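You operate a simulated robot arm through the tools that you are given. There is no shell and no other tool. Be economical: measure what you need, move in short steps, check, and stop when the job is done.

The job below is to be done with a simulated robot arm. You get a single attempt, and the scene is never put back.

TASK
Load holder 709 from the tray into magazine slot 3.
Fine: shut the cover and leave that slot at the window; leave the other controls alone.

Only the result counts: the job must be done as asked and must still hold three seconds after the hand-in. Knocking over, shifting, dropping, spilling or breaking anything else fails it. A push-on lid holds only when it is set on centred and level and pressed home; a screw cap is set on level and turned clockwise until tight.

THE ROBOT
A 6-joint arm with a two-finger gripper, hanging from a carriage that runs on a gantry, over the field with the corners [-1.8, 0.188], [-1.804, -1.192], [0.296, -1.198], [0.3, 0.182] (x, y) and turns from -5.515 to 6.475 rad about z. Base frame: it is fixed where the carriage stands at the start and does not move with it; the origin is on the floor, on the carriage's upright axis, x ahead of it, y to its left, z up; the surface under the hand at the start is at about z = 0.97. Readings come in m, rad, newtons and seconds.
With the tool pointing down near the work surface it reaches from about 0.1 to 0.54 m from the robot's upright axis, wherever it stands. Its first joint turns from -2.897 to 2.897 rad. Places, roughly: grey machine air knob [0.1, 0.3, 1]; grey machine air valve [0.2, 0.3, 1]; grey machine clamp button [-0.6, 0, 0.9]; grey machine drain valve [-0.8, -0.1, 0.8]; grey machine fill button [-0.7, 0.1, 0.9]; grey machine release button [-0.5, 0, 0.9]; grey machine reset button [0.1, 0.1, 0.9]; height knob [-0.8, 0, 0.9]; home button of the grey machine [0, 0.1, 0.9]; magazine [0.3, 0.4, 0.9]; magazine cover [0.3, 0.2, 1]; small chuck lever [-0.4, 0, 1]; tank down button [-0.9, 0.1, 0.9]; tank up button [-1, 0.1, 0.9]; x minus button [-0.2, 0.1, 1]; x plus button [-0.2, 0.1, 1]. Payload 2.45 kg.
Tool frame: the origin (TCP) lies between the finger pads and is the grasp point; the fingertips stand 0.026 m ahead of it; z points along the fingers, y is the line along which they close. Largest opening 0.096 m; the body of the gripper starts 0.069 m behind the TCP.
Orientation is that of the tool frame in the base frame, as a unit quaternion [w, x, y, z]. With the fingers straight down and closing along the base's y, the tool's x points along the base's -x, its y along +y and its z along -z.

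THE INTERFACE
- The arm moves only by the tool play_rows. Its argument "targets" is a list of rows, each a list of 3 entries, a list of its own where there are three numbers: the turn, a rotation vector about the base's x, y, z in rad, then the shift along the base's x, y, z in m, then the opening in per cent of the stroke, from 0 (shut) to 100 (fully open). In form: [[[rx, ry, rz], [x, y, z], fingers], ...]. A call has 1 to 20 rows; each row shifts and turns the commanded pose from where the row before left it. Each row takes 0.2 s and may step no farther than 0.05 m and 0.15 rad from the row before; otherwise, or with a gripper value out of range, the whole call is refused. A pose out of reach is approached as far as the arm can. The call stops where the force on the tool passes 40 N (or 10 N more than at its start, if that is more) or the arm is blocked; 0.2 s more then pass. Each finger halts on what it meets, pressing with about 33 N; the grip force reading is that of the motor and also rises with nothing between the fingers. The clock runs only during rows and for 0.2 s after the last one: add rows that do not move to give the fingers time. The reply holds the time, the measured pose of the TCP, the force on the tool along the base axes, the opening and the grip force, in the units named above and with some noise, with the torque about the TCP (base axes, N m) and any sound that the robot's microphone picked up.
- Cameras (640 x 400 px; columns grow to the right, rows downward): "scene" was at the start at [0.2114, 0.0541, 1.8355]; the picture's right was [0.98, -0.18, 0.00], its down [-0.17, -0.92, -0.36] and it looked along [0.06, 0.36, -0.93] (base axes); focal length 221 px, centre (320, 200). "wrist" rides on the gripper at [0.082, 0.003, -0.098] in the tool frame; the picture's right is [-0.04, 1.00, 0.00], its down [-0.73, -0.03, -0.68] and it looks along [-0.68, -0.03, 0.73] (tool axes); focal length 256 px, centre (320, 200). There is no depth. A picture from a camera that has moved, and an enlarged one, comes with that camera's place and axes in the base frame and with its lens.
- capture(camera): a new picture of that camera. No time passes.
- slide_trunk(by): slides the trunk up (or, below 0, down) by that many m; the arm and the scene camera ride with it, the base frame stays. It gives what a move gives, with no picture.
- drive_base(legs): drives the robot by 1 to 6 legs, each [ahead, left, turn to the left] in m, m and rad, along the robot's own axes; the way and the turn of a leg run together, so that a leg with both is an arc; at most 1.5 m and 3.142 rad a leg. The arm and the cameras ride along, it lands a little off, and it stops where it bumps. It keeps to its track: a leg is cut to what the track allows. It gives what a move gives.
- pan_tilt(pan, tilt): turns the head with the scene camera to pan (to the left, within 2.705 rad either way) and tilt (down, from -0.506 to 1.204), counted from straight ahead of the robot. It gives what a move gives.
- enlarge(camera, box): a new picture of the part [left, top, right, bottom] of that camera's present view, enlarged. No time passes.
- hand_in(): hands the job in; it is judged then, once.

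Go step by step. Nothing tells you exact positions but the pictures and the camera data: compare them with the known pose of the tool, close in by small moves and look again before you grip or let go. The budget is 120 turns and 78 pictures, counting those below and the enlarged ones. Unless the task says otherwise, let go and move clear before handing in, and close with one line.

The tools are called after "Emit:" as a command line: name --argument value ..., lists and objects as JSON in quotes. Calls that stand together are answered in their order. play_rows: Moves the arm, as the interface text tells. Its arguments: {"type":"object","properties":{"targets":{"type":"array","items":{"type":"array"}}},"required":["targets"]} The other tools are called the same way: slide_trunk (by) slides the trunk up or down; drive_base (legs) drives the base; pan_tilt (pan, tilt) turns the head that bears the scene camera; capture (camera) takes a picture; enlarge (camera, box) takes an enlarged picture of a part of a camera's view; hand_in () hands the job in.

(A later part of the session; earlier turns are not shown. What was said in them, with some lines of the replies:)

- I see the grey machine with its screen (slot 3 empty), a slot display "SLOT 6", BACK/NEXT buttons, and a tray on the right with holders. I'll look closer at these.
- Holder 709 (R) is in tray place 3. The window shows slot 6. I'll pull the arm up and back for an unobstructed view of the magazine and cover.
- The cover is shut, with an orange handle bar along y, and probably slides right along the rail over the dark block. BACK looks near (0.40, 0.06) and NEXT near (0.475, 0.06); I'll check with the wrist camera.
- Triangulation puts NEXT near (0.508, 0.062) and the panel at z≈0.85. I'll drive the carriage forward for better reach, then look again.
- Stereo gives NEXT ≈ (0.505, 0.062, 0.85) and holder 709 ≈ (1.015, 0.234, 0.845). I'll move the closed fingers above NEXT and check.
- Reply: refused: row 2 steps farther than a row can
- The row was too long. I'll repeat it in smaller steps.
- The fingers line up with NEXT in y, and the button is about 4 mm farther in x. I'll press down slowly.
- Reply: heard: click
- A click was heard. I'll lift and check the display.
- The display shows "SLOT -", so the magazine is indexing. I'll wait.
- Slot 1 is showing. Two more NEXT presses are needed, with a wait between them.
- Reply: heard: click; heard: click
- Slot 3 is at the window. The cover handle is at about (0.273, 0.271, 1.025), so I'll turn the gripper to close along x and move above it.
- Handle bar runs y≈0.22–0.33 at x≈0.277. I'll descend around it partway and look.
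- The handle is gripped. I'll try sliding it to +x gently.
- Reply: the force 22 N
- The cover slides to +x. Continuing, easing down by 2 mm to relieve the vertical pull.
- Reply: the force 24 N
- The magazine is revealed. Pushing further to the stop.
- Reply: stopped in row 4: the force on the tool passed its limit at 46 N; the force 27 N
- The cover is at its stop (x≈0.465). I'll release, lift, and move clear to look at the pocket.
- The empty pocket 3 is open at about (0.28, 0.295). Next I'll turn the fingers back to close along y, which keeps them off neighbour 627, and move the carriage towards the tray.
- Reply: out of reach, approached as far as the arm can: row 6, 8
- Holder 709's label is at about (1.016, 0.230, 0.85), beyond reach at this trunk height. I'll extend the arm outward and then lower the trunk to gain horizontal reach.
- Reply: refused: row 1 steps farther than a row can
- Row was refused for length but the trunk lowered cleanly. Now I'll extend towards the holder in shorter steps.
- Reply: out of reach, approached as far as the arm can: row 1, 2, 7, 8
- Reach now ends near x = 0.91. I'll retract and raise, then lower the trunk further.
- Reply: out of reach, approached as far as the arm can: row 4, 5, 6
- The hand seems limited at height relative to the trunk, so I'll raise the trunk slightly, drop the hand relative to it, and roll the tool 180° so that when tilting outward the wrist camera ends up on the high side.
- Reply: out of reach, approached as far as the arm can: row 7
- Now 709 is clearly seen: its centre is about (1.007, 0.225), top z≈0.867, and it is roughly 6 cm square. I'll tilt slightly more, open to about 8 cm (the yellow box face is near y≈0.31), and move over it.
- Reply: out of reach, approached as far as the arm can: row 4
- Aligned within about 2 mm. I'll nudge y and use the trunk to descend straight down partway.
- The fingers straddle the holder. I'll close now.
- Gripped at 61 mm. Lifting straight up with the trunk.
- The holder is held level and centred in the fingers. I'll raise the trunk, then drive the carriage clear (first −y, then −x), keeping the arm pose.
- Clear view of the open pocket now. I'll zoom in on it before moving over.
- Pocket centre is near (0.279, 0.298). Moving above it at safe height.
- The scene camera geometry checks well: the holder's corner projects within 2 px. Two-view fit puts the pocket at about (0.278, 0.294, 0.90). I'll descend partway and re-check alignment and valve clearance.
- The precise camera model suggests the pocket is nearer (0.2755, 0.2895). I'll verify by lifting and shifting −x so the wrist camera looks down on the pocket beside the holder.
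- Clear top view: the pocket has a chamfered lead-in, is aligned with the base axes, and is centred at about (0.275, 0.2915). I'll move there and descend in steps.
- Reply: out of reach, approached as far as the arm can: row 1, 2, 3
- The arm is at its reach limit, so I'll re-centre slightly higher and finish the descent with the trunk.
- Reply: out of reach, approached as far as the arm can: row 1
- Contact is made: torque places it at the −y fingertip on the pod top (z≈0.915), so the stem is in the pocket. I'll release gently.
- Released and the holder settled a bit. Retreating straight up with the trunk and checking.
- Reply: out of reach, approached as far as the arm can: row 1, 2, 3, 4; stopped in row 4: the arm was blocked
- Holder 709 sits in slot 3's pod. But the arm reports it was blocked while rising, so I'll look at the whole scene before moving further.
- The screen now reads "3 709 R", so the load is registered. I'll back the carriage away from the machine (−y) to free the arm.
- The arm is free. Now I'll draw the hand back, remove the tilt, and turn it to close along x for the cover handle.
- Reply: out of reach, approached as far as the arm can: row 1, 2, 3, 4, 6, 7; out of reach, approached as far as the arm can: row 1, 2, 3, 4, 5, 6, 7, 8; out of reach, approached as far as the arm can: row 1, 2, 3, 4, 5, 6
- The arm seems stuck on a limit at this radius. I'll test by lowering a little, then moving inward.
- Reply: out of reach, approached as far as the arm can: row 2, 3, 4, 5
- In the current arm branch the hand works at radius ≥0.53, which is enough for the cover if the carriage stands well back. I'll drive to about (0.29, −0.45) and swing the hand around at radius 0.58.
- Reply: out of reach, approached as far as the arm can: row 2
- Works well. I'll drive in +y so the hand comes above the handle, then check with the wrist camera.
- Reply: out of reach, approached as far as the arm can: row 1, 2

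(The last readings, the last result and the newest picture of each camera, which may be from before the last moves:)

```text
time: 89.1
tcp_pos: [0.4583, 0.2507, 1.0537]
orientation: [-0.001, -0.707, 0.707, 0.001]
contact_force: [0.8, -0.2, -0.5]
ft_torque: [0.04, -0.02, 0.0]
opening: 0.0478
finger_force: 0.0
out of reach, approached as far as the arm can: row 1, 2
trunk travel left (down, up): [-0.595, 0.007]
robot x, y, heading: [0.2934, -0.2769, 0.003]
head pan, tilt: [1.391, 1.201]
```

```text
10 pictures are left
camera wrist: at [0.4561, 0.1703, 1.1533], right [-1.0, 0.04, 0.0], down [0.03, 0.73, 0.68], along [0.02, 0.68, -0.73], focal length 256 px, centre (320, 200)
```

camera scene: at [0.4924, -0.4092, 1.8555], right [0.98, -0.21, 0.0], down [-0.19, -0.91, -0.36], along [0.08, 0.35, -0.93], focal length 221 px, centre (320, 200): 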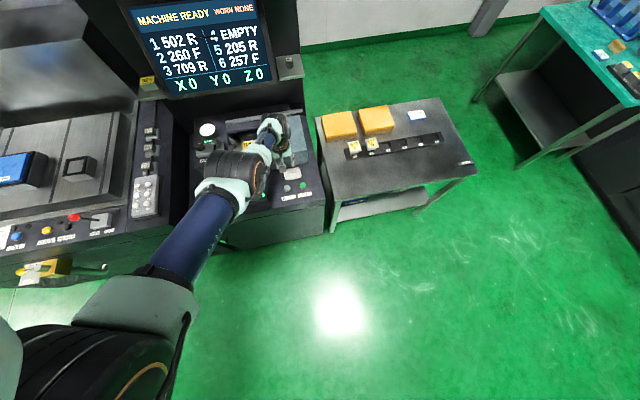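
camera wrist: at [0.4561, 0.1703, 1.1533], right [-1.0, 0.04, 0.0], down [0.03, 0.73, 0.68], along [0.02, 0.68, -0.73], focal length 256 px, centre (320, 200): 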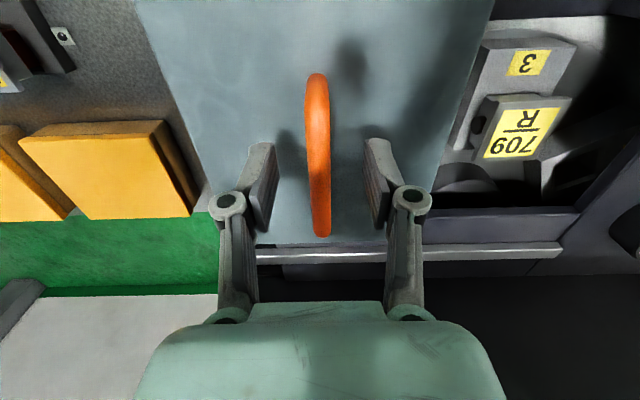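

I misread the limit: it is the maximum reach, so closer is better. I'll draw the hand back −y, bring the carriage closer, and re-approach.

Emit:
play_rows --targets '[[[0, 0, 0], [0, -0.045, 0.01], 50], [[0, 0, 0], [0, -0.045, 0.01], 50], [[0, 0, 0], [0, -0.045, 0.01], 50], [[0, 0, 0], [0, -0.045, 0], 50], [[0, 0, 0], [0, -0.04, 0], 50]]'

Emit:
drive_base --legs '[[0, 0.2, 0]]'

Emit:
capture --camera "wrist"

```text
time: 90.3
tcp_pos: [0.4585, 0.0321, 1.0836]
orientation: [0.0, -0.707, 0.707, 0.001]
contact_force: [0.4, 1.0, 0.2]
ft_torque: [-0.05, 0.01, 0.0]
opening: 0.0481
finger_force: 0.0
trunk travel left (down, up): [-0.595, 0.007]
robot x, y, heading: [0.2932, -0.2736, 0.006]
head pan, tilt: [1.391, 1.201]
```

```text
time: 91.9
tcp_pos: [0.4587, 0.2293, 1.082]
orientation: [0.0, -0.707, 0.708, 0.0]
contact_force: [-0.1, 0.1, 0.2]
ft_torque: [0.01, 0.02, 0.0]
opening: 0.0481
finger_force: 0.2
trunk travel left (down, up): [-0.595, 0.007]
robot x, y, heading: [0.295, -0.0761, 0.001]
head pan, tilt: [1.391, 1.201]
```

```text
9 pictures are left
camera wrist: at [0.4571, 0.1476, 1.1812], right [-1.0, 0.04, 0.0], down [0.03, 0.73, 0.68], along [0.03, 0.68, -0.73], focal length 256 px, centre (320, 200)
```

wrist: 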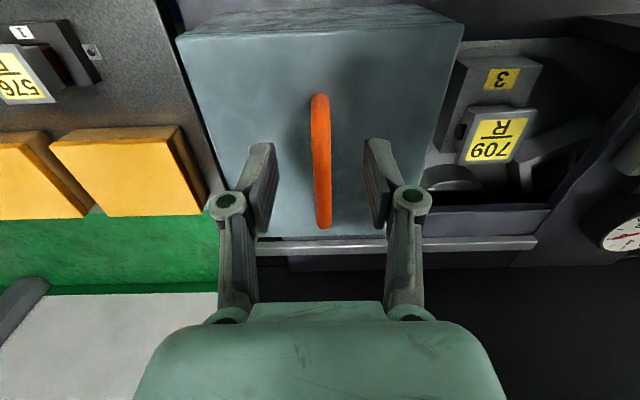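

Emit:
enlarge --camera "wrist" --box '[420, 40, 560, 200]'

```text
2.50 times, centred on (490, 120) of wrist
camera zoom: at [0.4571, 0.1476, 1.1812], right [-1.0, 0.04, 0.0], down [0.03, 0.73, 0.68], along [0.03, 0.68, -0.73], focal length 640 px, centre (-105, 400)
```

zoom: 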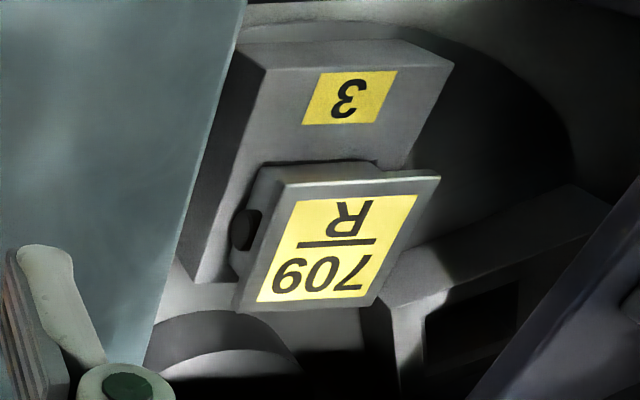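

The holder sits in the pod and looks parallel to it. To be sure it is fully home, I'll press its top lightly with closed fingers before shutting the cover.

Emit:
play_rows --targets '[[[0, 0, 0], [-0.01, 0.01, 0.02], 20], [[0, 0, 0], [-0.04, 0.012, 0], 0], [[0, 0, 0], [-0.045, 0.014, 0], 0], [[0, 0, 0], [-0.045, 0.014, 0], 0], [[0, 0, 0], [-0.043, 0.012, 0], 0], [[0, 0, 0], [0, 0, -0.04], 0], [[0, 0, 0], [0, 0, -0.04], 0], [[0, 0, 0], [0, 0, -0.03], 0], [[0, 0, 0], [0, 0, -0.015], 0]]'

Emit:
capture --camera "wrist"

```text
time: 93.9
tcp_pos: [0.2775, 0.2901, 0.979]
orientation: [0.0, -0.706, 0.708, 0.001]
contact_force: [-0.5, 0.0, 0.5]
ft_torque: [0.02, 0.0, 0.0]
opening: 0.0002
finger_force: 28.4
trunk travel left (down, up): [-0.595, 0.007]
robot x, y, heading: [0.2931, -0.0818, -0.001]
head pan, tilt: [1.391, 1.201]
```

```text
7 pictures are left
camera wrist: at [0.2749, 0.2098, 1.0765], right [-1.0, 0.04, 0.0], down [0.03, 0.73, 0.68], along [0.03, 0.68, -0.73], focal length 256 px, centre (320, 200)
```

wrist: 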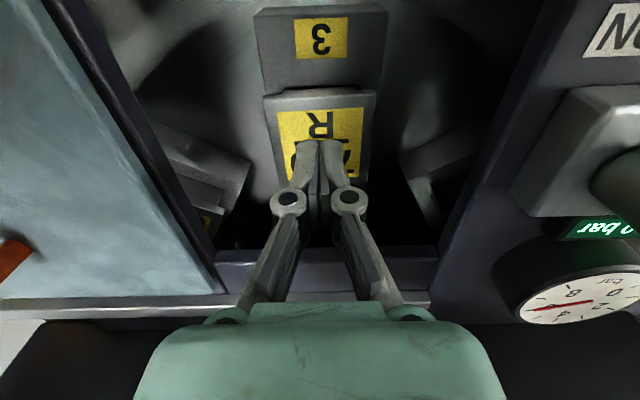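

Emit:
play_rows --targets '[[[0, 0, 0], [0, -0.002, -0.008], 0], [[0, 0, 0], [0, 0, -0.005], 0], [[0, 0, 0], [0, 0, -0.004], 0], [[0, 0, 0], [0, 0, -0.004], 0]]'

```text
time: 94.7
tcp_pos: [0.2769, 0.2882, 0.9648]
orientation: [-0.001, -0.707, 0.707, 0.0]
contact_force: [1.3, -10.3, 23.1]
ft_torque: [-0.17, -0.11, -0.04]
opening: 0.0059
finger_force: 28.4
trunk travel left (down, up): [-0.595, 0.007]
robot x, y, heading: [0.2908, -0.0776, -0.001]
head pan, tilt: [1.391, 1.201]
stopped in row 4: the force on the tool passed its limit at 52 N (the readings are from after the stop); the commanded pose is now the measured one
```

It is solid under about 50 N, so the holder is home. Lifting and returning to the handle.

Emit:
play_rows --targets '[[[0, 0, 0], [0, 0, 0.03], 0], [[0, 0, 0], [0, 0, 0.04], 0], [[0, 0, 0], [0, 0, 0.045], 0], [[0, 0, 0], [0.045, -0.005, 0.01], 0], [[0, 0, 0], [0.045, -0.005, 0], 20], [[0, 0, 0], [0.045, -0.005, 0], 50], [[0, 0, 0], [0.045, -0.005, 0], 50], [[0, 0, 0], [0.004, 0, 0], 50], [[0, 0, 0], [0, 0, -0.02], 50]]'

Emit:
capture --camera "wrist"

```text
time: 96.7
tcp_pos: [0.4597, 0.269, 1.068]
orientation: [0.0, 0.707, -0.707, 0.0]
contact_force: [0.5, -0.5, 0.6]
ft_torque: [-0.04, -0.02, 0.0]
opening: 0.0479
finger_force: 0.0
trunk travel left (down, up): [-0.595, 0.007]
robot x, y, heading: [0.2933, -0.0773, -0.0]
head pan, tilt: [1.391, 1.201]
```

```text
6 pictures are left
camera wrist: at [0.4586, 0.1874, 1.1654], right [-1.0, 0.04, 0.0], down [0.03, 0.73, 0.68], along [0.03, 0.68, -0.73], focal length 256 px, centre (320, 200)
```

wrist: 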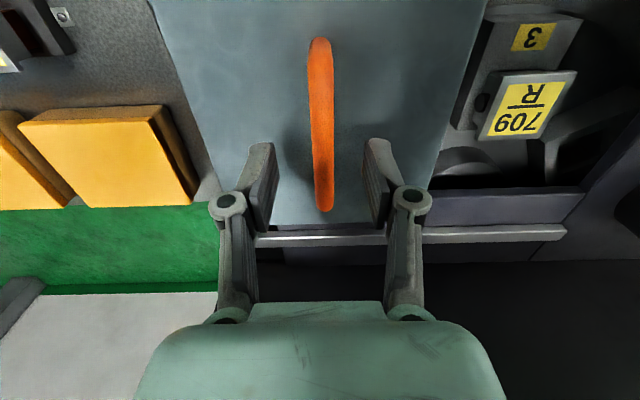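

Aligned with the handle. Descending, gripping, and sliding the cover shut.

Emit:
play_rows --targets '[[[0, 0, 0], [0.001, 0, -0.03], 50], [[0, 0, 0], [0, 0, -0.0195], 50], [[0, 0, 0], [0, 0, 0], 0], [[0, 0, 0], [0, 0, 0], 0], [[0, 0, 0], [0, 0, 0], 0]]'

Emit:
play_rows --targets '[[[0, 0, 0], [-0.01, 0, 0], 0], [[0, 0, 0], [-0.015, 0, 0], 0], [[0, 0, 0], [-0.02, 0, 0], 0], [[0, 0, 0], [-0.02, 0, 0], 0], [[0, 0, 0], [-0.02, 0, 0], 0], [[0, 0, 0], [-0.02, 0, 0], 0], [[0, 0, 0], [-0.02, 0, 0], 0], [[0, 0, 0], [-0.02, 0, 0], 0], [[0, 0, 0], [-0.015, 0, 0], 0]]'

```text
time: 97.9
tcp_pos: [0.4596, 0.2689, 1.0175]
orientation: [0.0, 0.707, -0.707, -0.001]
contact_force: [-0.8, 2.6, -6.5]
ft_torque: [0.12, 0.01, -0.11]
opening: 0.0121
finger_force: 38.8
trunk travel left (down, up): [-0.595, 0.007]
robot x, y, heading: [0.2936, -0.0782, -0.001]
head pan, tilt: [1.391, 1.201]
```

```text
time: 99.9
tcp_pos: [0.2997, 0.2689, 1.0173]
orientation: [-0.001, -0.707, 0.707, -0.001]
contact_force: [1.8, 9.6, -35.1]
ft_torque: [0.01, 0.0, -0.13]
opening: 0.0125
finger_force: 38.7
trunk travel left (down, up): [-0.595, 0.007]
robot x, y, heading: [0.2933, -0.0787, -0.002]
head pan, tilt: [1.391, 1.201]
```

The cover moved well. Easing the vertical pull and pushing the last couple of centimetres to the stop.

Emit:
play_rows --targets '[[[0, 0, 0], [0, 0, -0.002], 0], [[0, 0, 0], [-0.01, 0, 0], 0], [[0, 0, 0], [-0.01, 0, 0], 0], [[0, 0, 0], [-0.004, 0, 0], 0], [[0, 0, 0], [-0.004, 0, 0], 0], [[0, 0, 0], [-0.004, 0, 0], 0]]'

Emit:
capture --camera "wrist"

```text
time: 101.3
tcp_pos: [0.2756, 0.2707, 1.0173]
orientation: [0.002, -0.705, 0.709, -0.002]
contact_force: [26.2, -10.4, 30.4]
ft_torque: [0.4, 0.12, -0.03]
opening: 0.0123
finger_force: 39.0
trunk travel left (down, up): [-0.595, 0.007]
robot x, y, heading: [0.2937, -0.0782, 0.001]
head pan, tilt: [1.391, 1.201]
```

```text
5 pictures are left
camera wrist: at [0.2726, 0.1886, 1.1154], right [-1.0, 0.04, 0.0], down [0.03, 0.73, 0.68], along [0.03, 0.68, -0.73], focal length 256 px, centre (320, 200)
```

wrist: 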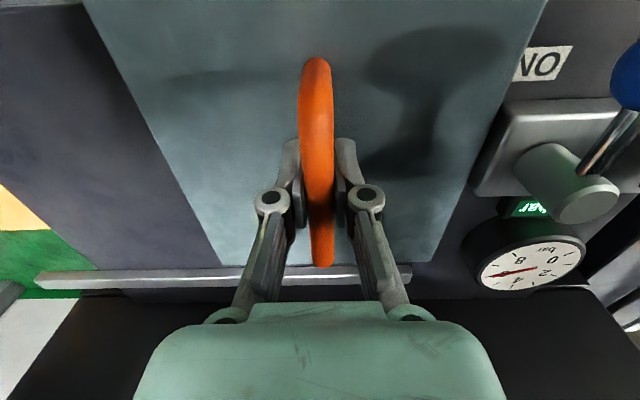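

The cover is against its closed stop, matching the original picture. I'll release, rise clear, and check.

Emit:
play_rows --targets '[[[0, 0, 0], [0.0015, 0, 0.001], 20], [[0, 0, 0], [0, 0, 0], 50], [[0, 0, 0], [0, 0, 0], 50], [[0, 0, 0], [0, 0, 0.03], 50], [[0, 0, 0], [0, 0, 0.04], 50], [[0, 0, 0], [0, -0.04, 0.02], 50], [[0, 0, 0], [0.02, -0.045, 0], 50], [[0, 0, 0], [0.02, -0.045, 0], 50], [[0, 0, 0], [0.02, -0.045, 0], 50], [[0, 0, 0], [0.045, 0, 0], 50], [[0, 0, 0], [0.045, 0, 0], 50], [[0, 0, 0], [0.045, 0, 0], 50], [[0, 0, 0], [0.045, 0, 0], 50]]'

Emit:
capture --camera "scene"

Emit:
enlarge --camera "scene" --box '[100, 100, 360, 320]'

```text
time: 104.1
tcp_pos: [0.5111, 0.0931, 1.1075]
orientation: [0.002, 0.708, -0.707, 0.0]
contact_force: [-0.2, -0.7, -1.4]
ft_torque: [0.02, -0.03, -0.01]
opening: 0.0483
finger_force: 0.1
trunk travel left (down, up): [-0.595, 0.007]
robot x, y, heading: [0.2939, -0.0789, -0.002]
head pan, tilt: [1.391, 1.201]
```

```text
4 pictures are left
camera scene: at [0.5048, -0.0254, 1.8554], right [0.98, -0.18, 0.0], down [-0.17, -0.92, -0.36], along [0.06, 0.36, -0.93], focal length 221 px, centre (320, 200)
```

scene: 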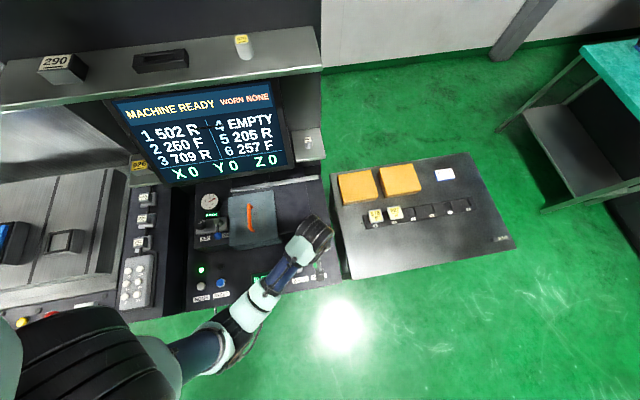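

```text
1.82 times, centred on (230, 210) of scene
camera zoom: at [0.5048, -0.0254, 1.8554], right [0.98, -0.18, 0.0], down [-0.17, -0.92, -0.36], along [0.06, 0.36, -0.93], focal length 402 px, centre (484, 182)
```

zoom: 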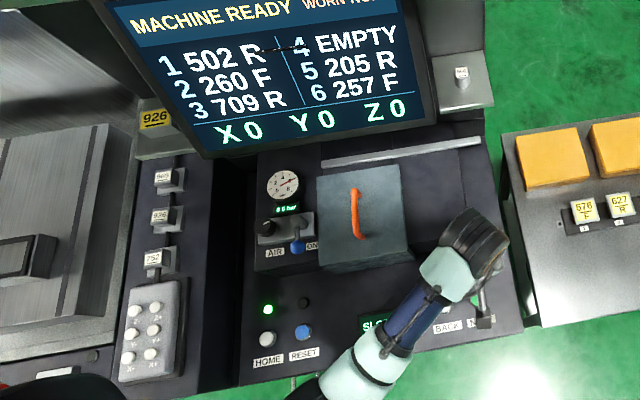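

The screen reads "3 709 R" and MACHINE READY. The cover is shut, the air valve and knob look unchanged, and the other items are in place. The hand is clear, so I'm handing in.

Emit:
hand_in

```text
The job is handed in.
```

Holder 709 is loaded in magazine slot 3, the cover is shut with slot 3 left at the window, and the job is handed in.
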